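You operate a simulated robot arm through the tools that you are given. There is no shell and no other tool.

You are at the controls of a simulated robot arm. One attempt, no reset.

Task
Take the low middle stack's fruit temperature, give it the Chill or Send card and a top board.
Fine: Chill if over 12C, else Send; measure before you card or cover it; the Check card and the thermometer go back to the rack, the unused card stays; use the board from the short stack.
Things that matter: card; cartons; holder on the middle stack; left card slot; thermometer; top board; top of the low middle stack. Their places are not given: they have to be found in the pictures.

It is judged by the outcome, as a careful person would: the job done as asked, and still so three seconds after it is handed in. It fails if anything else is knocked over, pushed out of place, dropped, spilled or broken. A push-on lid holds only when it is set on centred and level and pressed home; a screw cap is set on level and turned clockwise until tight.

Robot
A 7-joint arm with a fingered hand, fixed in place. Base frame: the origin is on the floor under the middle of its stand, x ahead of it, y to its left, z up. Units: m, degrees, N and s.
With the tool pointing down near the work surface it reaches from about 0.2 to 0.96 m from the base axis. Its first joint turns from -115.0 to 115.0 degrees. Payload 5 kg.
The TCP is the grasp point between the finger pads, 0.032 m short of the fingertips. In the tool frame z runs along the fingers and y along their closing line. The gripper opens to 0.16 m; its body begins 0.089 m behind the TCP. The gripper is a hand of 4 fingers: y runs from the thumb to the fingers, the wrist lies at [0, 0, -0.267] in the tool frame, and closing takes about 1.5 s.
Orientation is told as [roll, pitch, yaw] about the base's x, y, z axes, in that order, counted from this pose: with the fingers straight down and closing along the base's y, the tool's x points along the base's -x, its y along +y and its z along -z.

Tools
- The arm moves only by the tool move_arm. Its argument "targets" is a list of rows, each a list of 7 numbers: the turn, a rotation vector about the tool's x, y, z in degrees, then the shift along the tool's x, y, z in cm, then the finger opening in cm, from 0 to 16. In form: [[wx, wy, wz, x, y, z, gripper], ...]. A call has 1 to 20 rows; each row is the pose to reach, as a shift and turn from the pose commanded when the call began, along the tool's axes at that moment. Each row takes 0.2 s and may step no farther than 0.05 m and 8.6 degrees from the row before; otherwise, or with a gripper value out of range, the whole call is refused. A pose out of reach is approached as far as the arm can. The call stops where the force on the tool passes 40 N (or 10 N more than at its start, if that is more) or the arm is blocked; 0.2 s more then pass. The fingers move at their own pace (about 0.045 m/s each) and stop on an object; they squeeze with about 28 N. The grip force told is the motor's: it shows also when the fingers shut on nothing. Time passes only in rows, and 0.2 s behind the last, so rows that repeat a pose let the fingers close. It gives the time, the measured TCP pose, the force on the tool (base axes), the opening and the grip force at its end, in the units of the frame above (readings bear some noise), with the torque about the TCP (base axes, N m) and any sound that the robot's microphone picked up, and new pictures: "views" is both (left out), scene, wrist or none.
- Cameras (640 x 400 px; columns grow to the right, rows downward): "scene" is fixed at [0.0516, 0.6487, 1.369]; the picture's right is [-0.72, -0.69, 0.00], its down [-0.51, 0.53, -0.68] and it looks along [0.47, -0.49, -0.74] (base axes); focal length 349 px, centre (320, 200). "wrist" rides on the gripper at [0.08, -0.004, -0.114] in the tool frame; the picture's right is [0.05, 1.00, 0.00], its down [-0.82, 0.04, -0.58] and it looks along [-0.58, 0.03, 0.82] (tool axes); focal length 265 px, centre (320, 200).
- raise_lower(by): slides the trunk up (or, below 0, down) by that many m; the arm rides with it, the base frame stays. It gives what a move gives, with no picture.
- hand_shape(shape): the hand has 4 fingers and takes this shape, open, in about a second: jaw (thumb against the fingers, like two jaws); tri (thumb and two fingers); tip (a fingertip pinch); poke (one finger out to press); point (the index stretched); flat (the hand flat); cup (the hand cupped); fist (a fist). The gripper value then closes the fingers along that shape, each until it touches; the sizes above hold for jaw. It gives what a move gives, with no picture.
- pixel_to_xyz(camera, pixels): for up to 12 pixels [column, row] of the newest picture of that camera ("zoom" is the newest enlarged one), the place [x, y, z] in the base frame of the surface seen there, good to about 0.003 m. It takes no simulated time.
- close_up(camera, box): a new picture of the part [left, top, right, bottom] of that camera's present view, enlarged. It takes no simulated time.
- finish_job(): hands the job in; it is judged then, once.

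Open the gripper and draw the arm clear of the work before you hand the job in, unless the task says otherwise.

The tools are called after "Emit:" as name(argument=value, ...) on one line, values as JSON. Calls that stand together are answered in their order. move_arm: Moves the arm, as the interface text tells. Its arguments: {"type":"object","properties":{"targets":{"type":"array","items":{"type":"array","items":{"type":"number"}}},"views":{"type":"string","enum":["both","scene","wrist","none"]}},"required":["targets"]} The other tools are called the same way: raise_lower (by) moves the trunk up or down; hand_shape (shape) gives the hand a shape; pixel_to_xyz (camera, pixels) gives the place of the surface under pixels of a picture; close_up (camera, box) takes an enlarged picture of a part of a camera's view; finish_job () hands the job in.

At the start:

```text
clock: 0.0
ee_pos: [0.4545, 0.2577, 1.0233]
orientation: [-0.1, 0.0, 0.0]
force: [0.3, 0.2, -0.4]
moment: [-0.01, -0.02, -0.01]
gripper_width: 0.1601
grasp_force: 0.1
shape: jaw
trunk travel left (down, up): [-0.5, 0.49]
```

scene: 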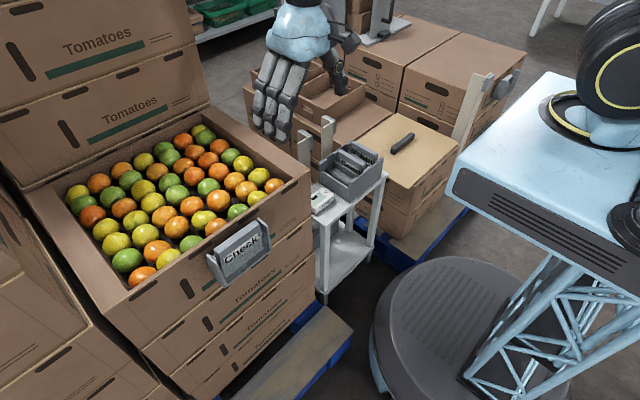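
wrist: 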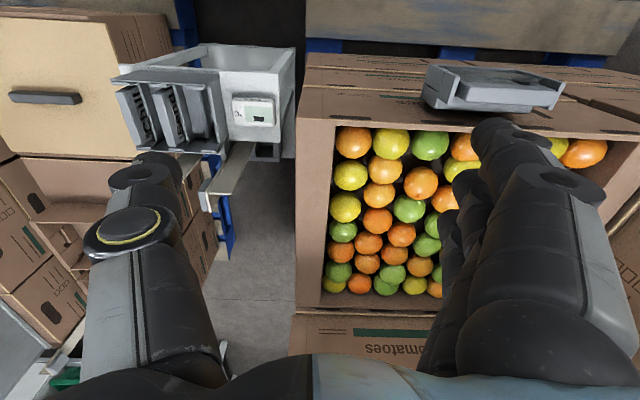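

I see an open fruit stack with a "Check" card holder around scene (240,250), a small stand with a card rack near (350,170), and a short stack with a board and handle at (402,145). I'll take close-ups to understand the details.

Emit:
close_up(camera="scene", box=[280, 100, 440, 220])

Emit:
close_up(camera="wrist", box=[80, 20, 320, 180])

Emit:
close_up(camera="scene", box=[180, 190, 320, 300])

Emit:
close_up(camera="scene", box=[240, 0, 540, 200])

```text
3.33 times, centred on (360, 160) of scene
```

zoom: 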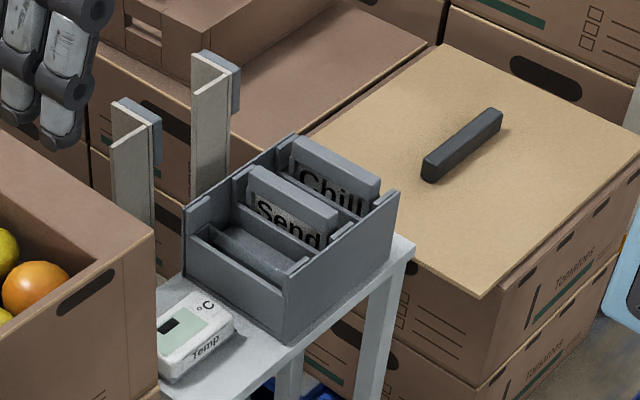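

```text
2.50 times, centred on (200, 100) of wrist
```

zoom: 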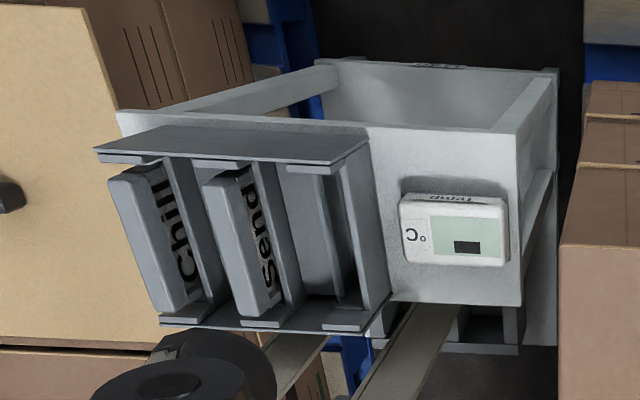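

```text
3.64 times, centred on (250, 245) of scene
```

zoom: 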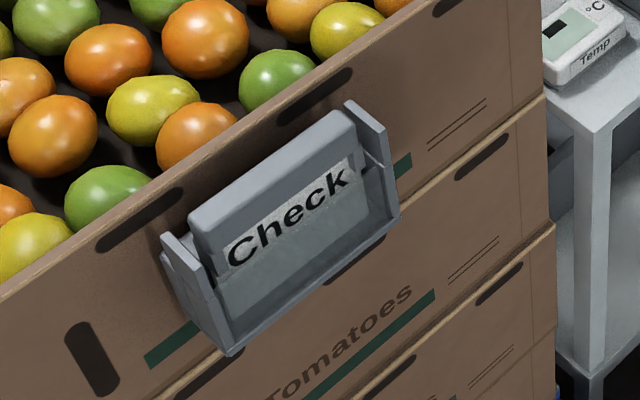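

```text
2.00 times, centred on (390, 100) of scene
```

zoom: 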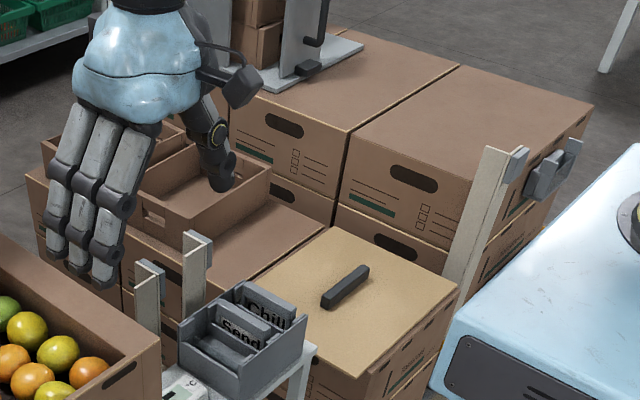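

Now I'll measure the key places: fruit carton rim corners, holder, thermometer, rack, and board.

Emit:
pixel_to_xyz(camera="scene", pixels=[[27, 190], [205, 107], [308, 172], [130, 290], [212, 258], [266, 225], [240, 250], [150, 200], [220, 185], [190, 155], [120, 215], [230, 268]])

Emit:
pixel_to_xyz(camera="scene", pixels=[[402, 145], [390, 151], [413, 136], [391, 109], [458, 142], [398, 187], [345, 160], [350, 200], [381, 152], [356, 165], [326, 175], [320, 200]])

Emit:
pixel_to_xyz(camera="wrist", pixels=[[255, 112], [236, 98], [273, 98], [236, 122], [273, 124], [138, 115], [170, 115], [205, 110], [210, 60], [290, 60], [200, 45], [500, 90]])

```text
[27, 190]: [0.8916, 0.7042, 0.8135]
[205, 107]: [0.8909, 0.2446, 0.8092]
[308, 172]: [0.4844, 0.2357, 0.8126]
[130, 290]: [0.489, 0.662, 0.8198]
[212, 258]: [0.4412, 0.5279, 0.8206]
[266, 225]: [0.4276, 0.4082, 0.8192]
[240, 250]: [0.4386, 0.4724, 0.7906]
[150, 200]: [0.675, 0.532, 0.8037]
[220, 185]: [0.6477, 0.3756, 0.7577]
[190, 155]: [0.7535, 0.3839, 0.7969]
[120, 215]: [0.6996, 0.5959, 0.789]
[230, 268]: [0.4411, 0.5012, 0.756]
```

```text
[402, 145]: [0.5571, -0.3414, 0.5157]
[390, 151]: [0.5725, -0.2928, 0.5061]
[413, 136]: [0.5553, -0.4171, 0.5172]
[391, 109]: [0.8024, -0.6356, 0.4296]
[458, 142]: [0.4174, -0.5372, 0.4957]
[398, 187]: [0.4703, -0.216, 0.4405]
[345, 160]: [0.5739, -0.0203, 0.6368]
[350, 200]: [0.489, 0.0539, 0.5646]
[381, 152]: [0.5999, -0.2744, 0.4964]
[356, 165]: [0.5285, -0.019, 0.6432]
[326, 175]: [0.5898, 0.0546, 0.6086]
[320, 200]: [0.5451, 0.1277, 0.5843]
```

```text
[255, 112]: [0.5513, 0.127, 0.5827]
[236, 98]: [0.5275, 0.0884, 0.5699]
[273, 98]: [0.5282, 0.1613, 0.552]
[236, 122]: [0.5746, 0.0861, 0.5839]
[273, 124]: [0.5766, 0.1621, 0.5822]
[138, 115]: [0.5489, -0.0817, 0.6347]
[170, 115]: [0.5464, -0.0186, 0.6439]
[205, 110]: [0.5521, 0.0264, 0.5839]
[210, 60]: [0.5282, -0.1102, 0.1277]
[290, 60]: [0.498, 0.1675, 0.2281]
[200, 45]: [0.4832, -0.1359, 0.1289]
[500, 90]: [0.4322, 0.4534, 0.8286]
```

The layout is becoming clear. I'll look more closely at the thermometer, the posts behind the rack at (305,150)/(327,135), and the surroundings before moving.

Emit:
close_up(camera="scene", box=[300, 170, 364, 210])

Emit:
close_up(camera="wrist", box=[220, 80, 300, 130])

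Emit:
close_up(camera="wrist", box=[400, 40, 600, 165])

Emit:
close_up(camera="scene", box=[0, 80, 320, 280])

```text
10.00 times, centred on (332, 190) of scene
```

zoom: 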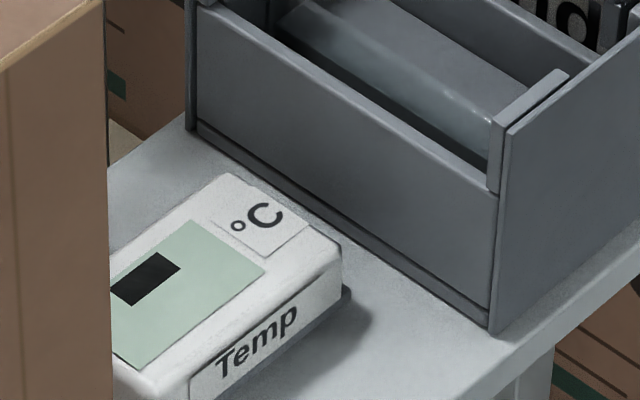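

```text
8.00 times, centred on (260, 105) of wrist
```

zoom: 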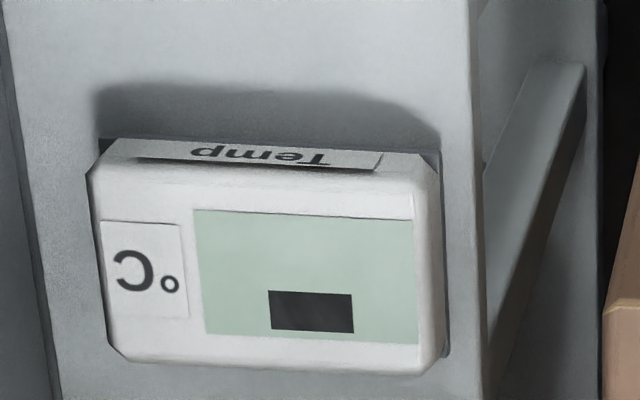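

```text
3.20 times, centred on (500, 102) of wrist
```

zoom: 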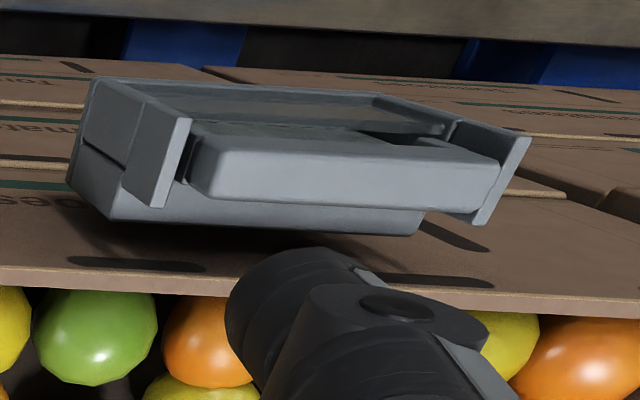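

```text
2.00 times, centred on (160, 180) of scene
```

zoom: 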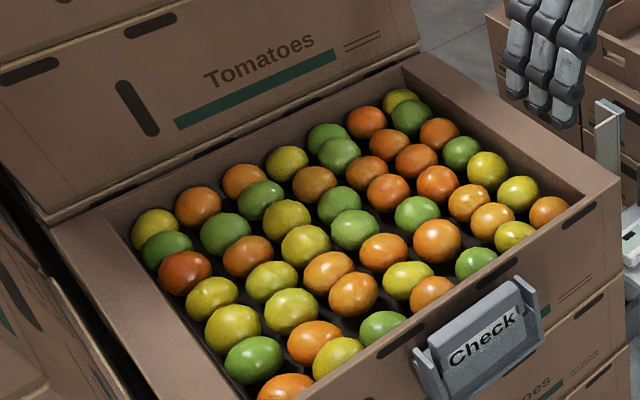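

I'll measure the posts and other possible obstacles near the rack and short stack.

Emit:
pixel_to_xyz(camera="scene", pixels=[[305, 133], [302, 160], [326, 120], [331, 140], [484, 78], [490, 100], [507, 85], [300, 135], [318, 150], [345, 95], [420, 60], [375, 115]])

Emit:
pixel_to_xyz(camera="scene", pixels=[[340, 152], [354, 142], [383, 155], [352, 197], [326, 180], [374, 167], [342, 175], [375, 190], [385, 177], [315, 220], [322, 207], [331, 196]])

Emit:
pixel_to_xyz(camera="wrist", pixels=[[130, 88], [145, 140], [165, 90], [180, 140], [120, 80], [225, 80], [215, 140], [145, 152], [60, 60], [45, 98], [10, 150], [150, 20]])

```text
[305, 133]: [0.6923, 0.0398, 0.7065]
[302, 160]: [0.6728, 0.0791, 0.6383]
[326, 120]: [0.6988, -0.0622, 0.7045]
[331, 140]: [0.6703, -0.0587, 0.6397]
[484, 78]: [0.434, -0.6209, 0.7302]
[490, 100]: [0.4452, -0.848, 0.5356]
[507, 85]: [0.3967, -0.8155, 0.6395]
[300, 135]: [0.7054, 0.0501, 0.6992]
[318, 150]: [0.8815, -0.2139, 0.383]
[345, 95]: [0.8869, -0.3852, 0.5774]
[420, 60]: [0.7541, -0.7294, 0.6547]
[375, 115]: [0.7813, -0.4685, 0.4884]
```

```text
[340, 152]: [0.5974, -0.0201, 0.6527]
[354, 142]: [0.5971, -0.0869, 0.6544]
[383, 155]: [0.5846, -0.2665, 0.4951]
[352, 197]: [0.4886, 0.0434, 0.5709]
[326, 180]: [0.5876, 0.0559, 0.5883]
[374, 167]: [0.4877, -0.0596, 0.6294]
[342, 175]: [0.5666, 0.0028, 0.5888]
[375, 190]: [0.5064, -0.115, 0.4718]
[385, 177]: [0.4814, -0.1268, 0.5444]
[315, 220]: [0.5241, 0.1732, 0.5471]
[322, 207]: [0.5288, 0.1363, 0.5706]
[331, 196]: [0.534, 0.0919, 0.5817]
```

```text
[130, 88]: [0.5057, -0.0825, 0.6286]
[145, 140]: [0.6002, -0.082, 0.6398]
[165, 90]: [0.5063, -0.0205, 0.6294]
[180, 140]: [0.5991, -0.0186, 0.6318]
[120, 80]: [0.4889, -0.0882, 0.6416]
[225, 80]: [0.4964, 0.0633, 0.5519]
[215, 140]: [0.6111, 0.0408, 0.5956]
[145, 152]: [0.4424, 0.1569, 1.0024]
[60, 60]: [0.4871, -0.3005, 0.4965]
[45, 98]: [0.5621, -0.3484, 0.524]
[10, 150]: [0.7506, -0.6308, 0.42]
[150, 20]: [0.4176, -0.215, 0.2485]
```

Posts stand behind the rack at about (0.69, 0.04) and (0.70, -0.06), top z 0.71, to be avoided. I'll move the hand over the rack to look at the thermometer and cards closely.

Emit:
move_arm(targets=[[0, 0, 0, 0.8, -3.3, 2.5, 16], [0, 0, 0, 1.6, -6.6, 5, 16], [0, 0, 0, 2.4, -9.9, 7.5, 16], [0, 0, 0, 3.2, -13.2, 10, 16], [0, 0, 0, 4.0, -16.5, 12.5, 16], [0, 0, 0, 4.8, -19.5, 15, 16], [0, 0, 0, 5.4, -21.5, 17, 16]])

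```text
clock: 1.6
ee_pos: [0.4148, 0.0477, 0.8538]
orientation: [0.0, 0.2, 0.0]
force: [-0.6, -0.2, -0.4]
moment: [0.04, 0.02, -0.02]
gripper_width: 0.1597
grasp_force: 0.1
shape: jaw
out of reach, approached as far as the arm can: row 6, 7
trunk travel left (down, up): [-0.5, 0.49]
```

scene: 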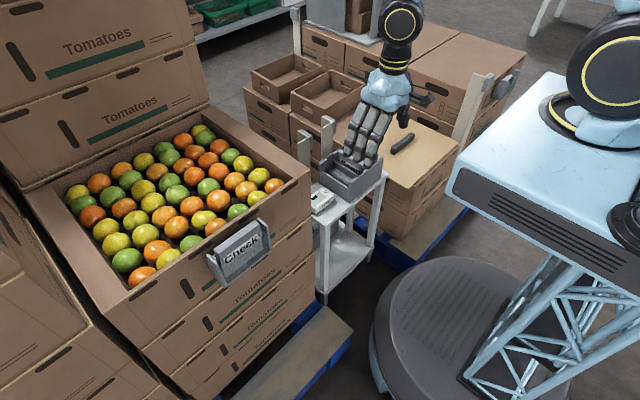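
wrist: 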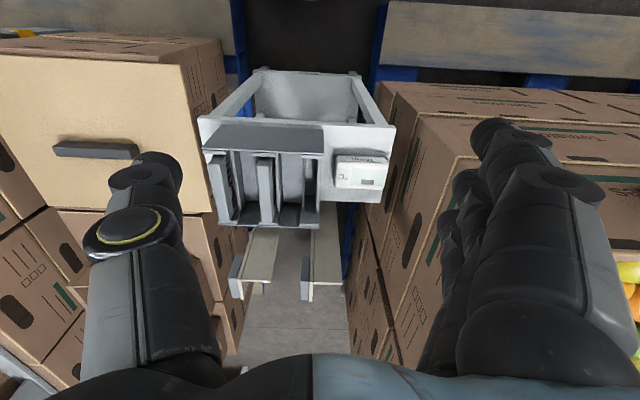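

The rack and thermometer are visible at (260-390, 70-230) in the wrist view. I'll zoom in.

Emit:
close_up(camera="wrist", box=[190, 110, 410, 248])

Emit:
close_up(camera="scene", box=[240, 0, 540, 188])

Emit:
pixel_to_xyz(camera="wrist", pixels=[[205, 120], [322, 130], [238, 228], [318, 225], [213, 156], [232, 215], [260, 160], [270, 215], [338, 160], [387, 162], [336, 185], [386, 187]])

```text
2.90 times, centred on (300, 179) of wrist
```

zoom: 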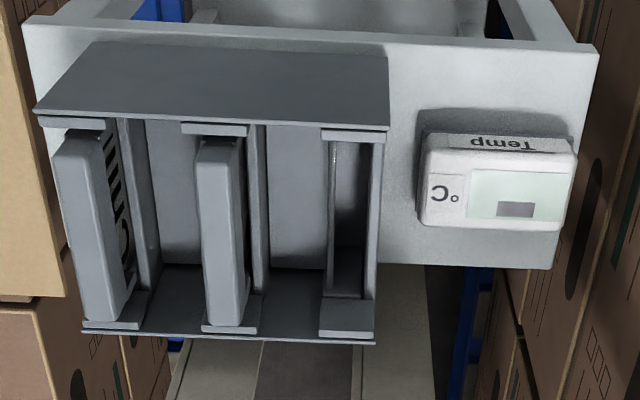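

```text
2.13 times, centred on (390, 94) of scene
```

zoom: 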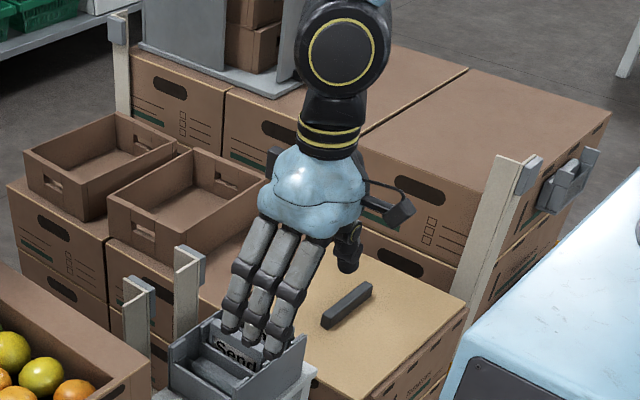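

```text
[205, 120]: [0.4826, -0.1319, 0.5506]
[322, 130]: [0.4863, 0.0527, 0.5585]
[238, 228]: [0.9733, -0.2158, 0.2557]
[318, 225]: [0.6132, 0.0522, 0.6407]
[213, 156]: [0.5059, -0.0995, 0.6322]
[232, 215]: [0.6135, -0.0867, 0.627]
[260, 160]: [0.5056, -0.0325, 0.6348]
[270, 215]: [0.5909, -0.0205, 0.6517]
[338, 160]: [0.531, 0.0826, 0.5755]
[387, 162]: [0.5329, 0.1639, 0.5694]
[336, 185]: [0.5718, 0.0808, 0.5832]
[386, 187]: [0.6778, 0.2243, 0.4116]
```

The rack holds Chill at y≈-0.09 and Send at y≈-0.025, with the left slot (y≈0.04) empty. The thermometer lies at about (0.551, 0.122), top z 0.583. I'll turn the hand +90° yaw so it closes along x, and shift above the thermometer.

Emit:
move_arm(targets=[[0, 0, -8, -1.5, 0, 0, 16], [0, 0, -16, -3, 0, 0, 16], [0, 0, -24, -4.5, 1, 0, 16], [0, 0, -32, -6, 2, 0, 15], [0, 0, -40, -7.5, 3, 0, 14], [0, 0, -48, -9, 4, 0, 13], [0, 0, -56, -10.5, 5, 0, 12], [0, 0, -64, -12, 6, 0, 11], [0, 0, -72, -13, 7, 0, 10], [0, 0, -80, -14, 7.5, 0, 10], [0, 0, -88, -14.5, 7.8, 0, 10], [0, 0, -90, -14.8, 7.9, 0, 10]])

```text
clock: 4.2
ee_pos: [0.568, 0.1247, 0.8533]
orientation: [0.0, 0.1, 90.2]
force: [0.6, 0.1, 0.6]
moment: [-0.01, -0.02, -0.01]
gripper_width: 0.1007
grasp_force: 0.2
shape: jaw
trunk travel left (down, up): [-0.5, 0.49]
```

scene: 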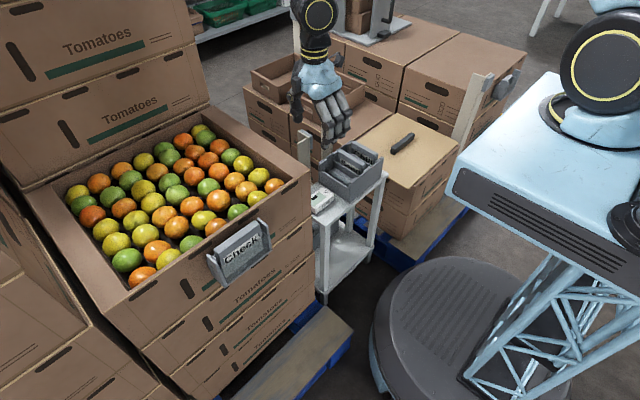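
wrist: 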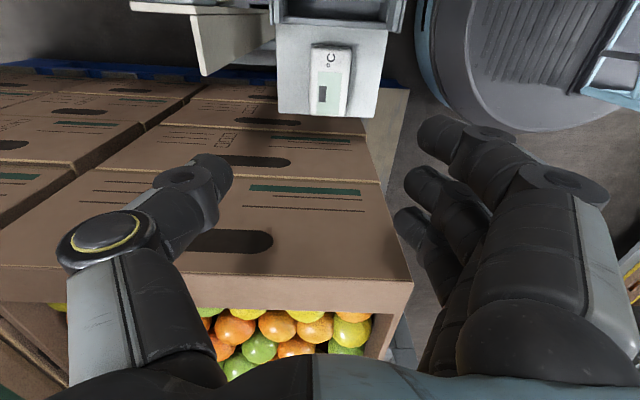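

The rotation worked. The thermometer is at wrist (330,80); I'll re-measure its corners from this viewpoint.

Emit:
close_up(camera="wrist", box=[270, 0, 400, 120])

Emit:
pixel_to_xyz(camera="wrist", pixels=[[313, 45], [350, 47], [311, 110], [346, 112], [330, 80], [276, 112], [373, 114], [388, 28], [276, 25], [300, 20], [330, 5], [285, 70]])

```text
3.33 times, centred on (335, 60) of wrist
```

zoom: 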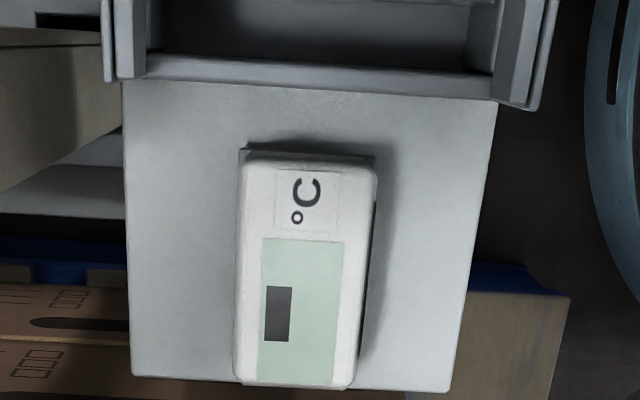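

```text
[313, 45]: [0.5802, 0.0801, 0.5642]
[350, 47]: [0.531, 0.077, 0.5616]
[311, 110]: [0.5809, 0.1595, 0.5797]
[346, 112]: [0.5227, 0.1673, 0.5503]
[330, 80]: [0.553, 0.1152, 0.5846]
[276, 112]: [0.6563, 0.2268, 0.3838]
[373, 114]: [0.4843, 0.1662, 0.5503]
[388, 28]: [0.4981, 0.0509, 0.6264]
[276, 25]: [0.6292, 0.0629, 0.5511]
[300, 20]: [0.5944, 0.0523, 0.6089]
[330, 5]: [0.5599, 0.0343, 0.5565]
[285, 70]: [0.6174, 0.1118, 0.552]
```

The thermometer centre is about (0.555, 0.121), top z 0.584, on the table at z 0.551. I'll descend above it part of the way with the opening at 10 cm.

Emit:
move_arm(targets=[[0, 0, 0, 0.2, 1.3, 3, 10], [0, 0, 0, 0.4, 1.3, 7, 10], [0, 0, 0, 0.4, 1.3, 11, 10], [0, 0, 0, 0.4, 1.3, 15, 10], [0, 0, 0, 0.4, 1.3, 18, 10]])

```text
clock: 5.4
ee_pos: [0.5567, 0.1218, 0.6735]
orientation: [0.0, 0.0, 90.1]
force: [-0.3, 0.7, -1.0]
moment: [-0.01, 0.04, -0.01]
gripper_width: 0.1004
grasp_force: 0.2
shape: jaw
trunk travel left (down, up): [-0.5, 0.49]
```

scene: 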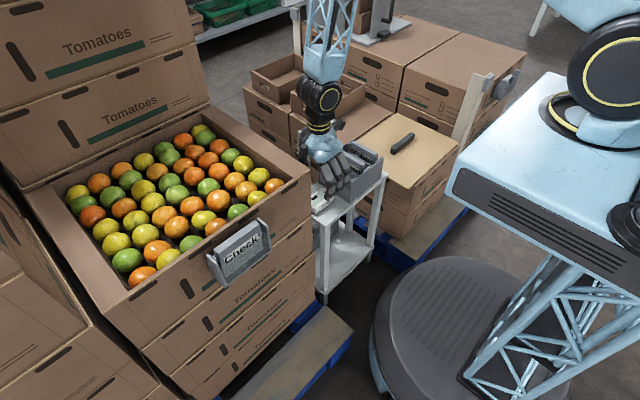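
wrist: 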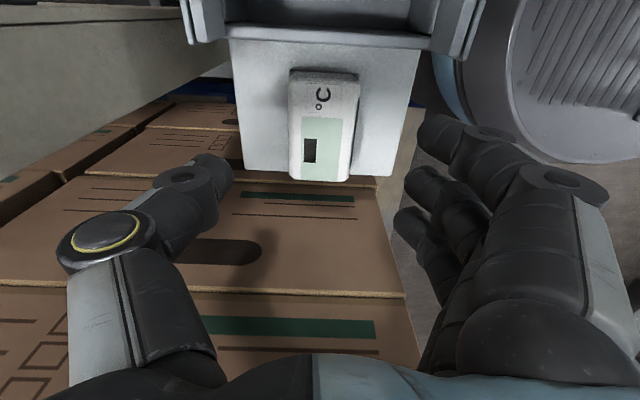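

The fingers straddle the thermometer well. I'll descend the remaining 7.5 cm slowly.

Emit:
move_arm(targets=[[0, 0, 0, 0.1, 0.2, 2, 10], [0, 0, 0, 0.1, 0.2, 4, 10], [0, 0, 0, 0.1, 0.2, 5.5, 10], [0, 0, 0, 0.1, 0.2, 6.8, 10], [0, 0, 0, 0.1, 0.2, 7.6, 10]])

```text
clock: 6.6
ee_pos: [0.5528, 0.1193, 0.5977]
orientation: [0.0, 0.0, 90.0]
force: [-0.1, -0.2, 0.5]
moment: [0.0, 0.02, 0.02]
gripper_width: 0.1005
grasp_force: 0.1
shape: jaw
trunk travel left (down, up): [-0.5, 0.49]
```

scene: 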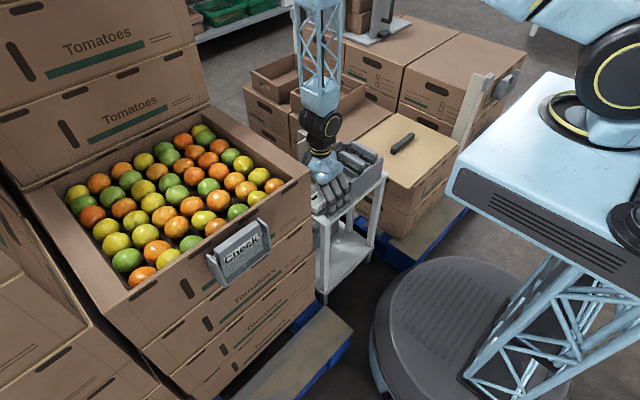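
wrist: 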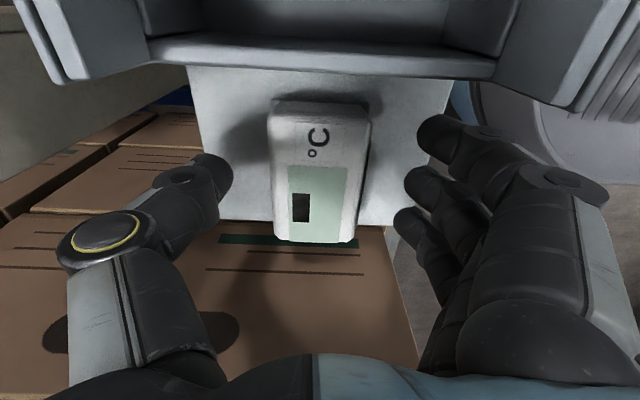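

Fingertips are about 1.5 cm above the table. I lower 0.4 cm more and close on the thermometer.

Emit:
move_arm(targets=[[0, 0, 0, 0, 0, 0.4, 10], [0, 0, 0, 0, 0, 0.4, 7], [0, 0, 0, 0, 0, 0.4, 5], [0, 0, 0, 0, 0, 0.4, 3], [0, 0, 0, 0, 0, 0.4, 3], [0, 0, 0, 0, 0, 0.4, 3], [0, 0, 0, 0, 0, 0.4, 3], [0, 0, 0, 0, 0, 0.4, 3], [0, 0, 0, 0, 0, 0.4, 3]])

```text
clock: 8.6
ee_pos: [0.5524, 0.1182, 0.593]
orientation: [0.0, 0.0, 90.0]
force: [-0.6, 0.3, -0.2]
moment: [0.03, 0.01, 0.0]
gripper_width: 0.0481
grasp_force: 27.8
shape: jaw
trunk travel left (down, up): [-0.5, 0.49]
```

scene: 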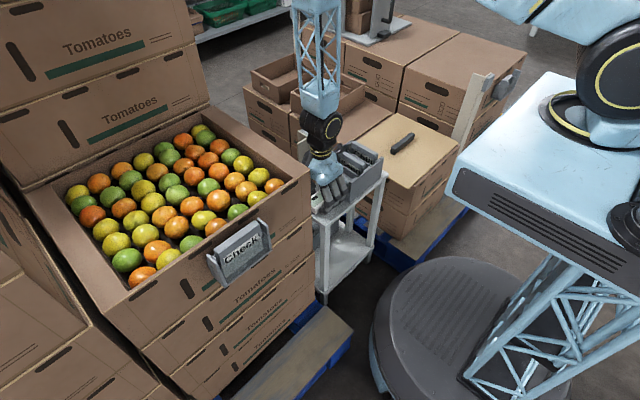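
wrist: 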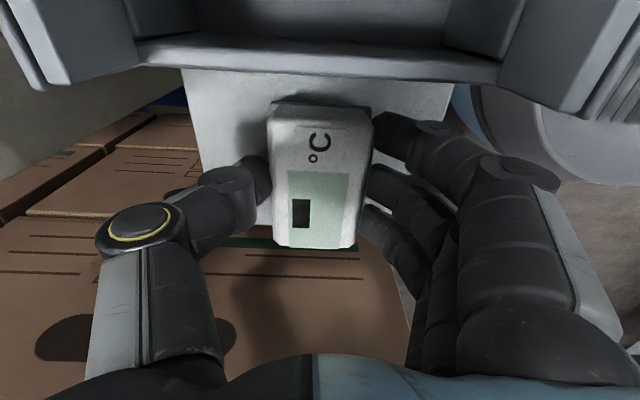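

Gripped at 4.8 cm with 27.8 N. I lift straight up about 33 cm to clear the carton rim (z 0.813).

Emit:
move_arm(targets=[[0, 0, 0, 0, 0, -1, 3], [0, 0, 0, 0, 0, -3, 3], [0, 0, 0, 0, 0, -6, 3], [0, 0, 0, 0, 0, -10, 3], [0, 0, 0, 0, 0, -14, 3], [0, 0, 0, 0, 0, -18, 3], [0, 0, 0, 0, 0, -22, 3], [0, 0, 0, 0, 0, -26, 3], [0, 0, 0, 0, 0, -30, 3], [0, 0, 0, 0, 0, -33, 3]])

```text
clock: 10.8
ee_pos: [0.5527, 0.1188, 0.9247]
orientation: [-0.1, 0.0, 89.9]
force: [0.5, 0.3, -0.7]
moment: [-0.03, -0.02, 0.02]
gripper_width: 0.048
grasp_force: 28.1
shape: jaw
trunk travel left (down, up): [-0.5, 0.49]
```

scene: 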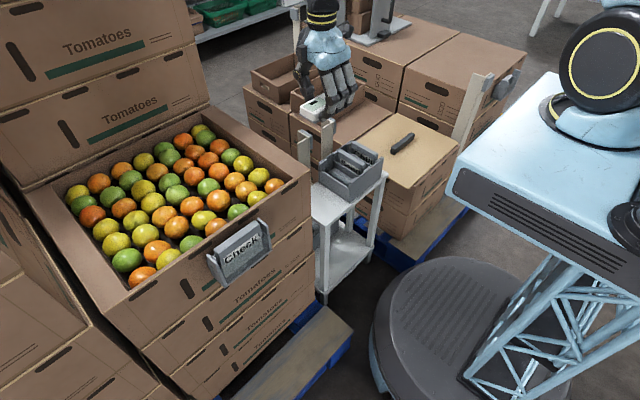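
wrist: 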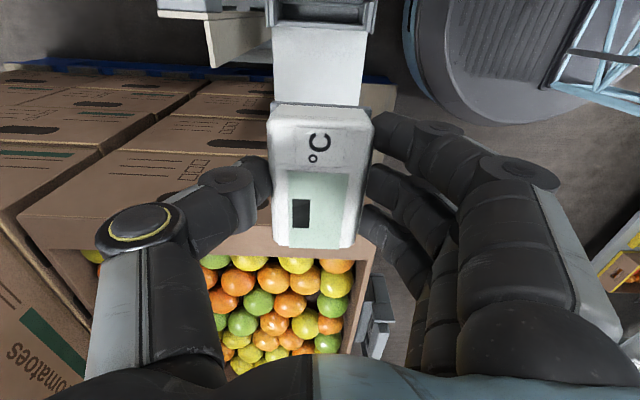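

The thermometer is held display-up, "--" region still dark. Now I find fruit top heights in the carton to choose where to set the thermometer.

Emit:
close_up(camera="scene", box=[130, 120, 260, 220])

Emit:
pixel_to_xyz(camera="scene", pixels=[[191, 203], [191, 199], [191, 195], [217, 196], [217, 192], [177, 190], [177, 186], [207, 156], [207, 152], [232, 178], [232, 174], [195, 170]])

```text
4.00 times, centred on (195, 170) of scene
```

zoom: 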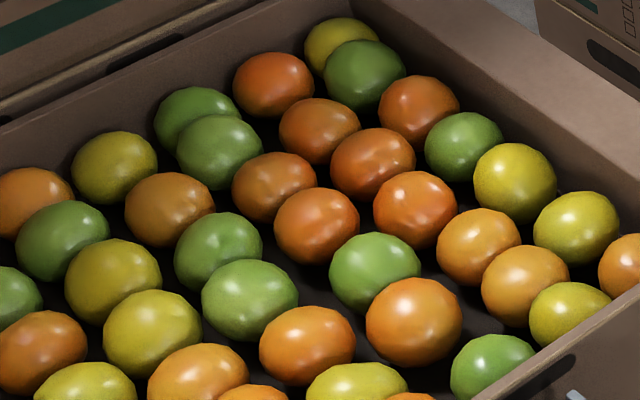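

```text
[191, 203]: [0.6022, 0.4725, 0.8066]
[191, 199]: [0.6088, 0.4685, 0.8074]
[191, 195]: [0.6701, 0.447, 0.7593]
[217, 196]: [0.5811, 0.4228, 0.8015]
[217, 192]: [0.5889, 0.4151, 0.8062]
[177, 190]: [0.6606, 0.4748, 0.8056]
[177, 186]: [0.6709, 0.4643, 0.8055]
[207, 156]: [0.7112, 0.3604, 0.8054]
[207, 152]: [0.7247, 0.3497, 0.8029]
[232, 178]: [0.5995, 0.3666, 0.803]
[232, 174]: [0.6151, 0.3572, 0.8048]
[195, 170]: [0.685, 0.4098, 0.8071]
```

Fruit tops sit around z 0.806, just under the rim at 0.813. I'll target the orange fruit near scene (194,176) and refine its top location.

Emit:
pixel_to_xyz(camera="scene", pixels=[[194, 168], [194, 170], [194, 172], [194, 174], [194, 177], [189, 172], [199, 172], [191, 170], [197, 170], [186, 175], [202, 175], [194, 184]])

Emit:
move_arm(targets=[[0, 0, 0, -3.6, -1.6, 0, 3], [0, 0, 0, -7.2, -3.2, 0, 3], [0, 0, 0, -10.8, -4.8, 0, 3], [0, 0, 0, -14.4, -6.4, 0, 3], [0, 0, 0, -18, -8, 0, 3], [0, 0, 0, -21.6, -9.6, 0, 3], [0, 0, 0, -25.2, -11.2, 0, 3], [0, 0, 0, -28, -12.4, 0, 3], [0, 0, 0, -28.8, -12.8, 0, 3]])

```text
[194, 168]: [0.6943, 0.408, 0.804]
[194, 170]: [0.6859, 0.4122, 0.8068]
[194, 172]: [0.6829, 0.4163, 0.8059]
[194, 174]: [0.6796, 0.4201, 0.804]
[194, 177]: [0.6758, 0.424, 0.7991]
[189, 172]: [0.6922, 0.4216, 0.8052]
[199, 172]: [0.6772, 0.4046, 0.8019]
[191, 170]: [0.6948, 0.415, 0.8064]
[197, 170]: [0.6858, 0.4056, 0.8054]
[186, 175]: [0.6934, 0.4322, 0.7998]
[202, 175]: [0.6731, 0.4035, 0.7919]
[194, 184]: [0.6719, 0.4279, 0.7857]
```

```text
clock: 12.8
ee_pos: [0.6825, 0.4076, 0.9237]
orientation: [0.0, 0.0, 89.9]
force: [-0.1, -0.4, -1.0]
moment: [0.0, 0.04, 0.03]
gripper_width: 0.0476
grasp_force: 27.9
shape: jaw
trunk travel left (down, up): [-0.5, 0.49]
```

scene: 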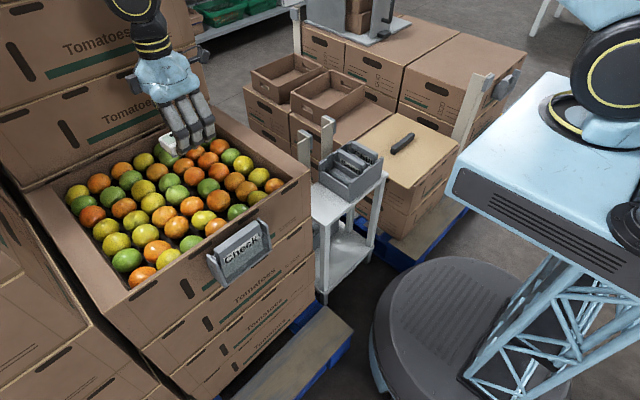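
wrist: 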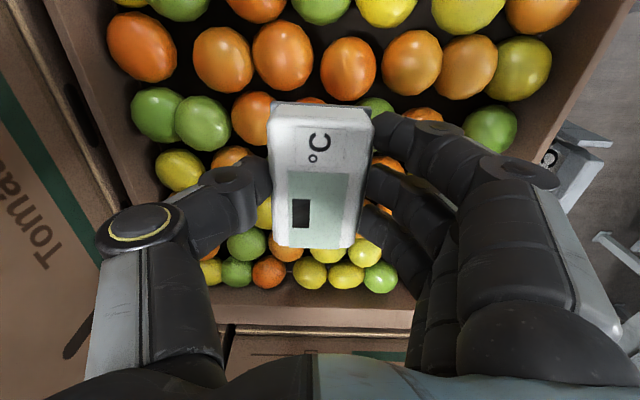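

The hand is above the target fruit (top ≈ (0.687, 0.412, 0.807)). I descend to about 3 mm above contact.

Emit:
move_arm(targets=[[0, 0, 0, -0.4, -0.4, 2, 3], [0, 0, 0, -0.4, -0.4, 4, 3], [0, 0, 0, -0.4, -0.4, 5.5, 3], [0, 0, 0, -0.4, -0.4, 6.5, 3], [0, 0, 0, -0.4, -0.4, 7.1, 3]])

Emit:
close_up(camera="wrist", box=[260, 90, 380, 260])

```text
clock: 14.0
ee_pos: [0.6844, 0.4125, 0.8603]
orientation: [-0.5, -0.3, 89.9]
force: [-4.7, -3.5, 23.3]
moment: [-0.1, 0.42, 0.08]
gripper_width: 0.0499
grasp_force: 29.1
shape: jaw
trunk travel left (down, up): [-0.5, 0.49]
stopped in row 5: the force on the tool passed its limit at 46 N (the readings are from after the stop); the commanded pose is now the measured one
```

scene: 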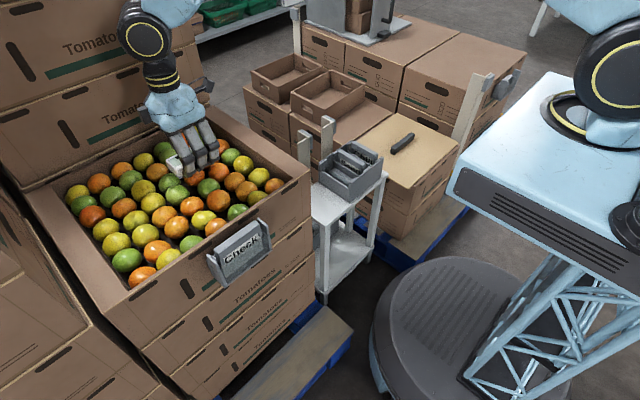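
wrist: 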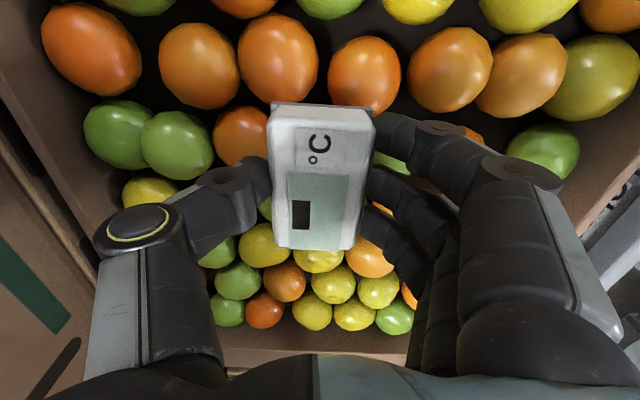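

```text
2.35 times, centred on (320, 175) of wrist
```

zoom: 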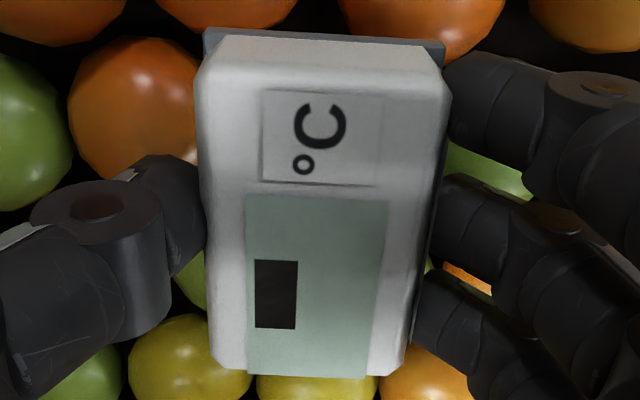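

Contact came about 9 mm earlier than expected (force up to 46 N, now 23 N). I back off a few millimetres to a light contact and wait to see whether the display changes.

Emit:
move_arm(targets=[[0, 0, 0, 0, 0, -0.2, 3], [0, 0, 0, 0, 0, -0.2, 3], [0, 0, 0, 0, 0, -0.2, 3], [0, 0, 0, 0, 0, -0.2, 3], [0, 0, 0, 0, 0, -0.2, 3]])

Emit:
close_up(camera="wrist", box=[260, 90, 380, 260])

Emit:
close_up(camera="scene", box=[130, 100, 250, 200])

```text
clock: 15.2
ee_pos: [0.6842, 0.4132, 0.8606]
orientation: [-0.4, -0.1, 89.9]
force: [2.0, -6.3, 27.7]
moment: [-0.14, 0.15, 0.03]
gripper_width: 0.05
grasp_force: 27.9
shape: jaw
trunk travel left (down, up): [-0.5, 0.49]
```

scene: 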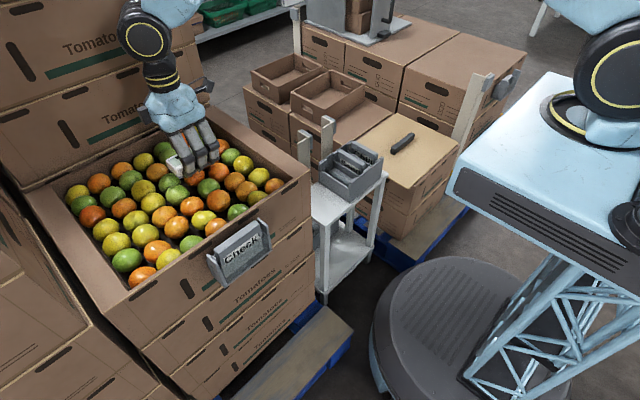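
wrist: 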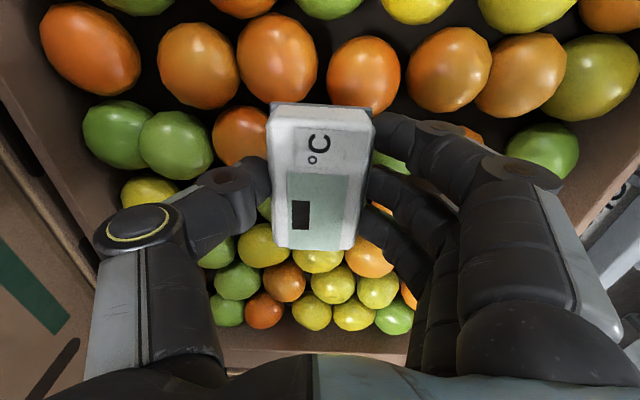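

```text
2.35 times, centred on (320, 175) of wrist
```

zoom: 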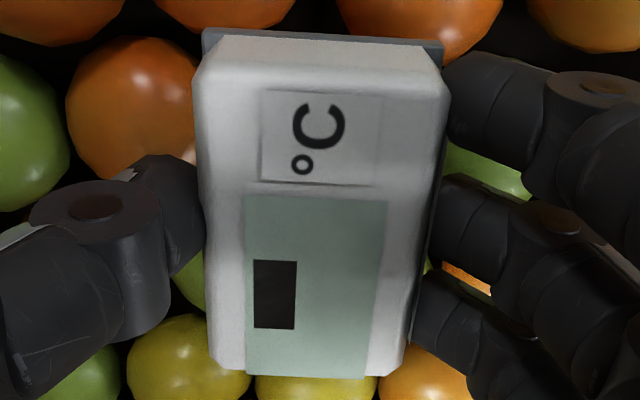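

```text
4.00 times, centred on (190, 150) of scene
```

zoom: 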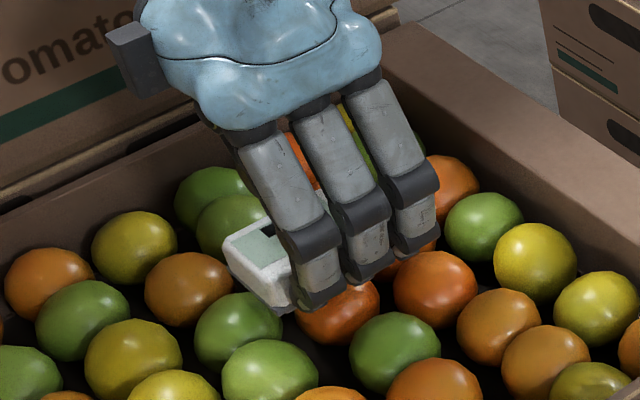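

No change on the LCD yet (dark rectangle at zoom (275,295)), and the force is still about 28 N. I ease up a bit more and wait a couple of seconds in contact.

Emit:
move_arm(targets=[[0, 0, 0, 0, 0, -0.2, 3], [0, 0, 0, 0, 0, -0.3, 3], [0, 0, 0, 0, 0, -0.3, 3], [0, 0, 0, 0, 0, -0.3, 3], [0, 0, 0, 0, 0, -0.3, 3], [0, 0, 0, 0, 0, -0.3, 3], [0, 0, 0, 0, 0, -0.3, 3], [0, 0, 0, 0, 0, -0.3, 3], [0, 0, 0, 0, 0, -0.3, 3], [0, 0, 0, 0, 0, -0.3, 3]], views="wrist")

Emit:
close_up(camera="wrist", box=[280, 160, 360, 260])

```text
clock: 17.4
ee_pos: [0.6859, 0.4132, 0.8618]
orientation: [-0.3, -0.1, 89.9]
force: [-0.6, 0.0, -0.9]
moment: [-0.01, 0.05, 0.0]
gripper_width: 0.0494
grasp_force: 28.1
shape: jaw
trunk travel left (down, up): [-0.5, 0.49]
```

wrist: 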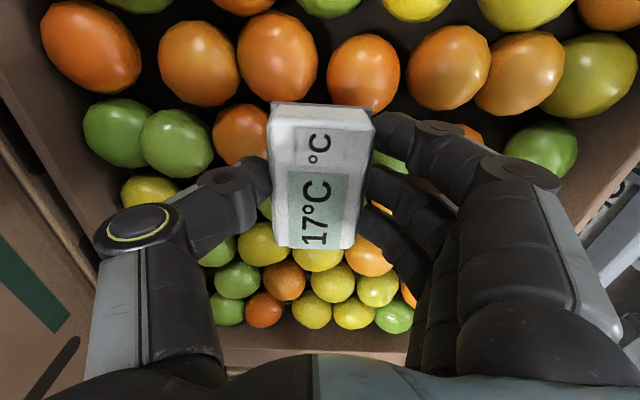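

```text
4.00 times, centred on (320, 210) of wrist
```

zoom: 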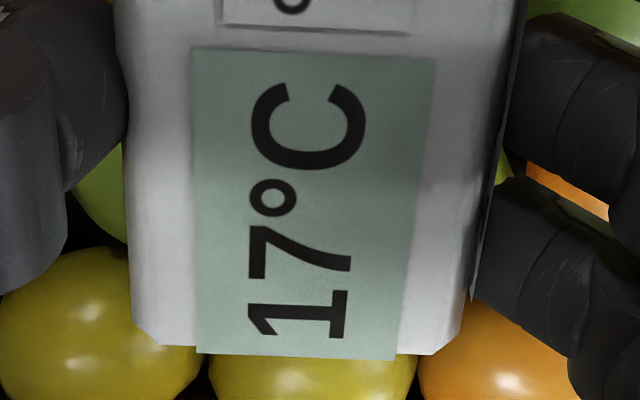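

The display now reads 17 °C. I'll hold a couple more seconds to be sure that the reading has settled.

Emit:
move_arm(targets=[[0, 0, 0, 0, 0, 0.1, 3], [0, 0, 0, 0, 0, 0.1, 3], [0, 0, 0, 0, 0, 0.1, 3], [0, 0, 0, 0, 0, 0.1, 3], [0, 0, 0, 0, 0, 0.1, 3], [0, 0, 0, 0, 0, 0.1, 3], [0, 0, 0, 0, 0, 0.1, 3], [0, 0, 0, 0, 0, 0.1, 3], [0, 0, 0, 0, 0, 0.1, 3], [0, 0, 0, 0, 0, 0.1, 3], [0, 0, 0, 0, 0, 0.1, 3], [0, 0, 0, 0, 0, 0.1, 3], [0, 0, 0, 0, 0, 0.1, 3], [0, 0, 0, 0, 0, 0.1, 3], [0, 0, 0, 0, 0, 0.1, 3]], views="both")

Emit:
close_up(camera="wrist", box=[280, 160, 360, 260])

```text
clock: 20.6
ee_pos: [0.6854, 0.4129, 0.8627]
orientation: [-0.3, -0.2, 90.0]
force: [3.8, 3.4, 10.7]
moment: [0.04, 0.14, -0.05]
gripper_width: 0.0492
grasp_force: 28.5
shape: jaw
trunk travel left (down, up): [-0.5, 0.49]
```

scene: 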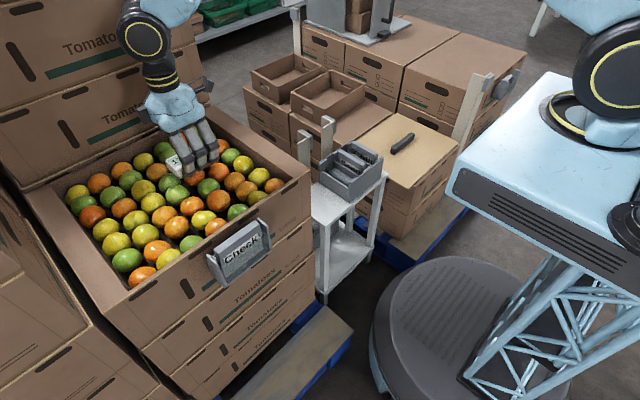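
wrist: 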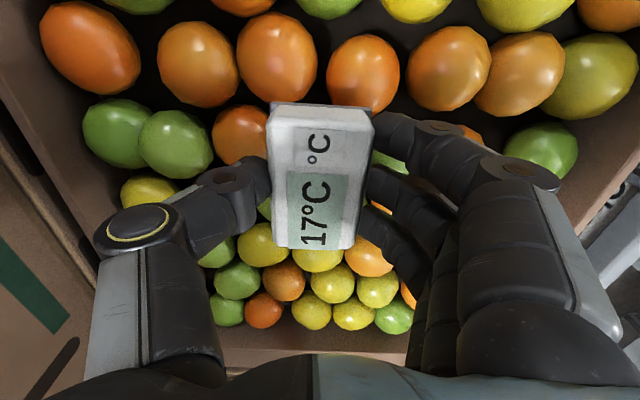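

```text
4.00 times, centred on (320, 210) of wrist
```

zoom: 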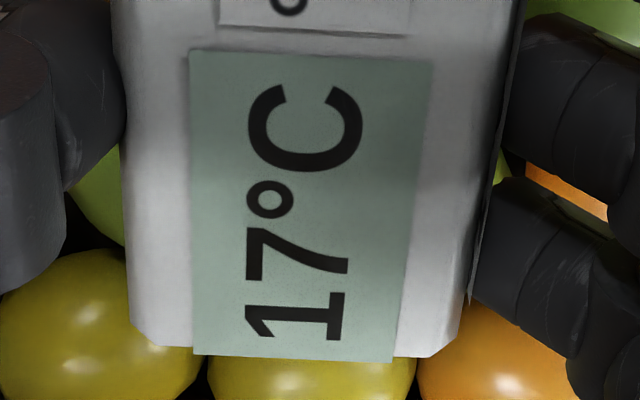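

Reading is stable at 17 °C, so the card is Chill. I lift and carry the thermometer back above its spot on the stand.

Emit:
move_arm(targets=[[0, 0, 0, 0, 0, -2, 3], [0, 0, 0, 0, 0, -5, 3], [0, 0, 0, 0, 0, -7, 3], [0, 0, 0, 3.6, 1.6, -7, 3], [0, 0, 0, 7.2, 3.2, -7, 3], [0, 0, 0, 10.8, 4.8, -7, 3], [0, 0, 0, 14.4, 6.4, -7, 3], [0, 0, 0, 18, 8, -7, 3], [0, 0, 0, 21.6, 9.6, -7, 3], [0, 0, 0, 25.2, 11.3, -7, 3], [0, 0, 0, 28.4, 12.8, -7, 3], [0, 0, 0, 29.4, 13.2, -7, 3], [0, 0, 0, 29.4, 13.2, -7, 3]], views="wrist")

```text
clock: 23.4
ee_pos: [0.5544, 0.1177, 0.9296]
orientation: [-0.3, -0.2, 90.1]
force: [-0.8, 0.3, -1.7]
moment: [-0.02, -0.01, 0.01]
gripper_width: 0.0491
grasp_force: 27.8
shape: jaw
trunk travel left (down, up): [-0.5, 0.49]
```

wrist: 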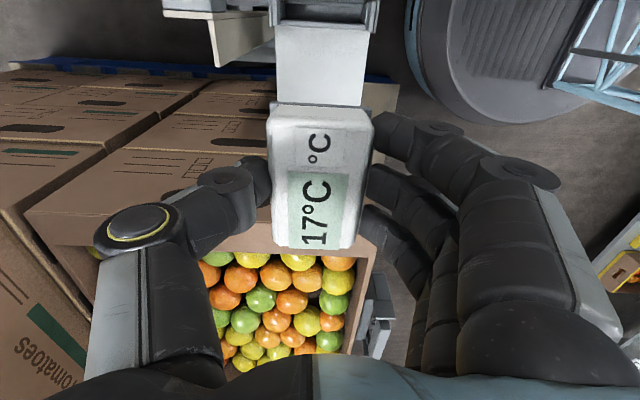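

Position is (0.554, 0.118), right above the original spot. I lower it to just above the table.

Emit:
move_arm(targets=[[0, 0, 0, 0, 0.1, 4, 3], [0, 0, 0, 0, 0.1, 8, 3], [0, 0, 0, 0, 0.1, 12, 3], [0, 0, 0, 0, 0.1, 16, 3], [0, 0, 0, 0, 0.1, 20, 3], [0, 0, 0, 0, 0.1, 24, 3], [0, 0, 0, 0, 0.1, 27, 3], [0, 0, 0, 0, 0.1, 30, 3], [0, 0, 0, 0, 0.1, 31.5, 3], [0, 0, 0, 0, 0.1, 32.3, 3], [0, 0, 0, 0, 0.1, 32.6, 3]])

```text
clock: 25.8
ee_pos: [0.5548, 0.1197, 0.6055]
orientation: [-0.2, -0.2, 90.0]
force: [0.5, 0.0, -0.9]
moment: [-0.01, -0.05, 0.04]
gripper_width: 0.049
grasp_force: 27.8
shape: jaw
trunk travel left (down, up): [-0.5, 0.49]
```

scene: 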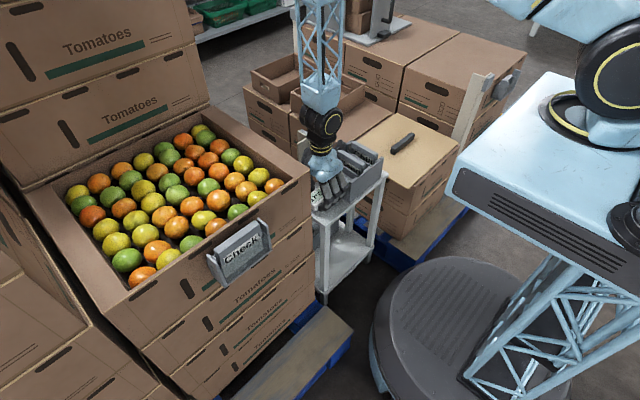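
wrist: 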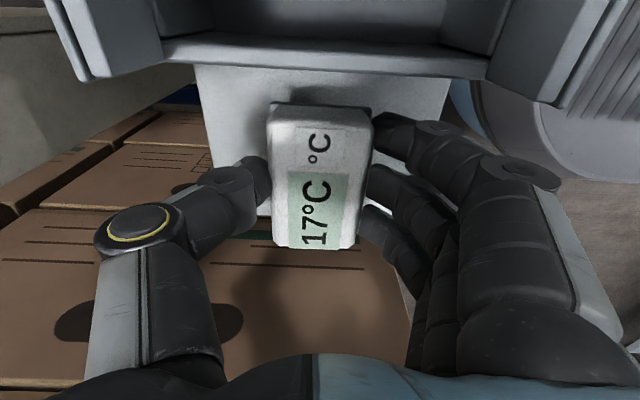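

No contact yet at z 0.6055. I lower in small steps until light contact.

Emit:
move_arm(targets=[[0, 0, 0, 0, 0.1, 0.3, 3], [0, 0, 0, 0, 0.1, 0.6, 3], [0, 0, 0, 0, 0.1, 0.8, 3], [0, 0, 0, 0, 0.1, 0.95, 3], [0, 0, 0, 0, 0.1, 0.95, 3]], views="none")

```text
clock: 27.0
ee_pos: [0.5544, 0.1203, 0.5939]
orientation: [-0.3, -0.2, 90.0]
force: [-1.1, -0.5, -0.8]
moment: [0.01, -0.03, 0.03]
gripper_width: 0.049
grasp_force: 27.7
shape: jaw
trunk travel left (down, up): [-0.5, 0.49]
```

Emit:
move_arm(targets=[[0, 0, 0, 0, 0, 0.1, 3], [0, 0, 0, 0, 0, 0.15, 3], [0, 0, 0, 0, 0, 0.15, 3]], views="none")

```text
clock: 27.8
ee_pos: [0.5526, 0.1188, 0.5951]
orientation: [-0.3, -0.1, 90.0]
force: [0.0, -0.7, -1.6]
moment: [-0.01, 0.05, -0.06]
gripper_width: 0.049
grasp_force: 28.2
shape: jaw
trunk travel left (down, up): [-0.5, 0.49]
```

Still no contact force; I continue in 1–2 mm steps.

Emit:
move_arm(targets=[[0, 0, 0, 0, 0, 0.1, 3], [0, 0, 0, 0, 0, 0.2, 3], [0, 0, 0, 0, 0, 0.2, 3]], views="wrist")

```text
clock: 28.6
ee_pos: [0.5532, 0.1189, 0.5921]
orientation: [-0.4, -0.2, 90.0]
force: [-1.4, 0.2, 13.2]
moment: [-0.02, 0.29, -0.02]
gripper_width: 0.0492
grasp_force: 27.9
shape: jaw
trunk travel left (down, up): [-0.5, 0.49]
```

wrist: 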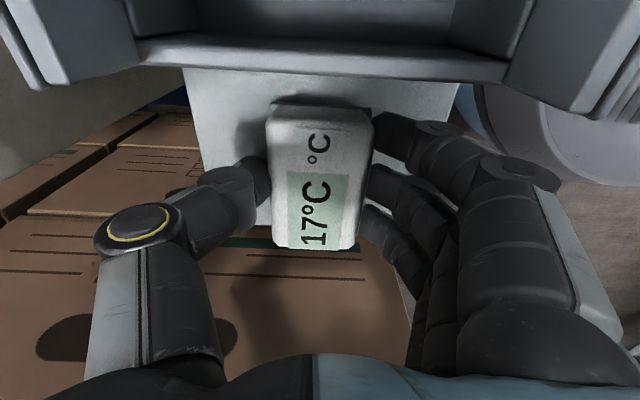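

Contact at 13 N; the thermometer sits on the table. I open the fingers gently to 10 cm.

Emit:
move_arm(targets=[[0, 0, 0, 0, 0, -0.05, 5.5], [0, 0, 0, 0, 0, -0.05, 7], [0, 0, 0, 0, 0, -0.05, 8.5], [0, 0, 0, 0, 0, -0.05, 10], [0, 0, 0, 0, 0, -0.05, 10], [0, 0, 0, 0, 0, -0.05, 10]], views="wrist")

```text
clock: 30.0
ee_pos: [0.5525, 0.119, 0.5906]
orientation: [-0.3, -0.2, 90.0]
force: [-0.3, 0.7, 0.3]
moment: [-0.02, -0.01, -0.02]
gripper_width: 0.0996
grasp_force: 0.0
shape: jaw
trunk travel left (down, up): [-0.5, 0.49]
```

wrist: 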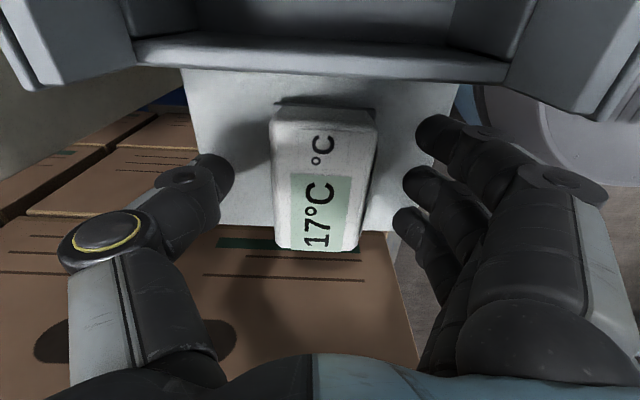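

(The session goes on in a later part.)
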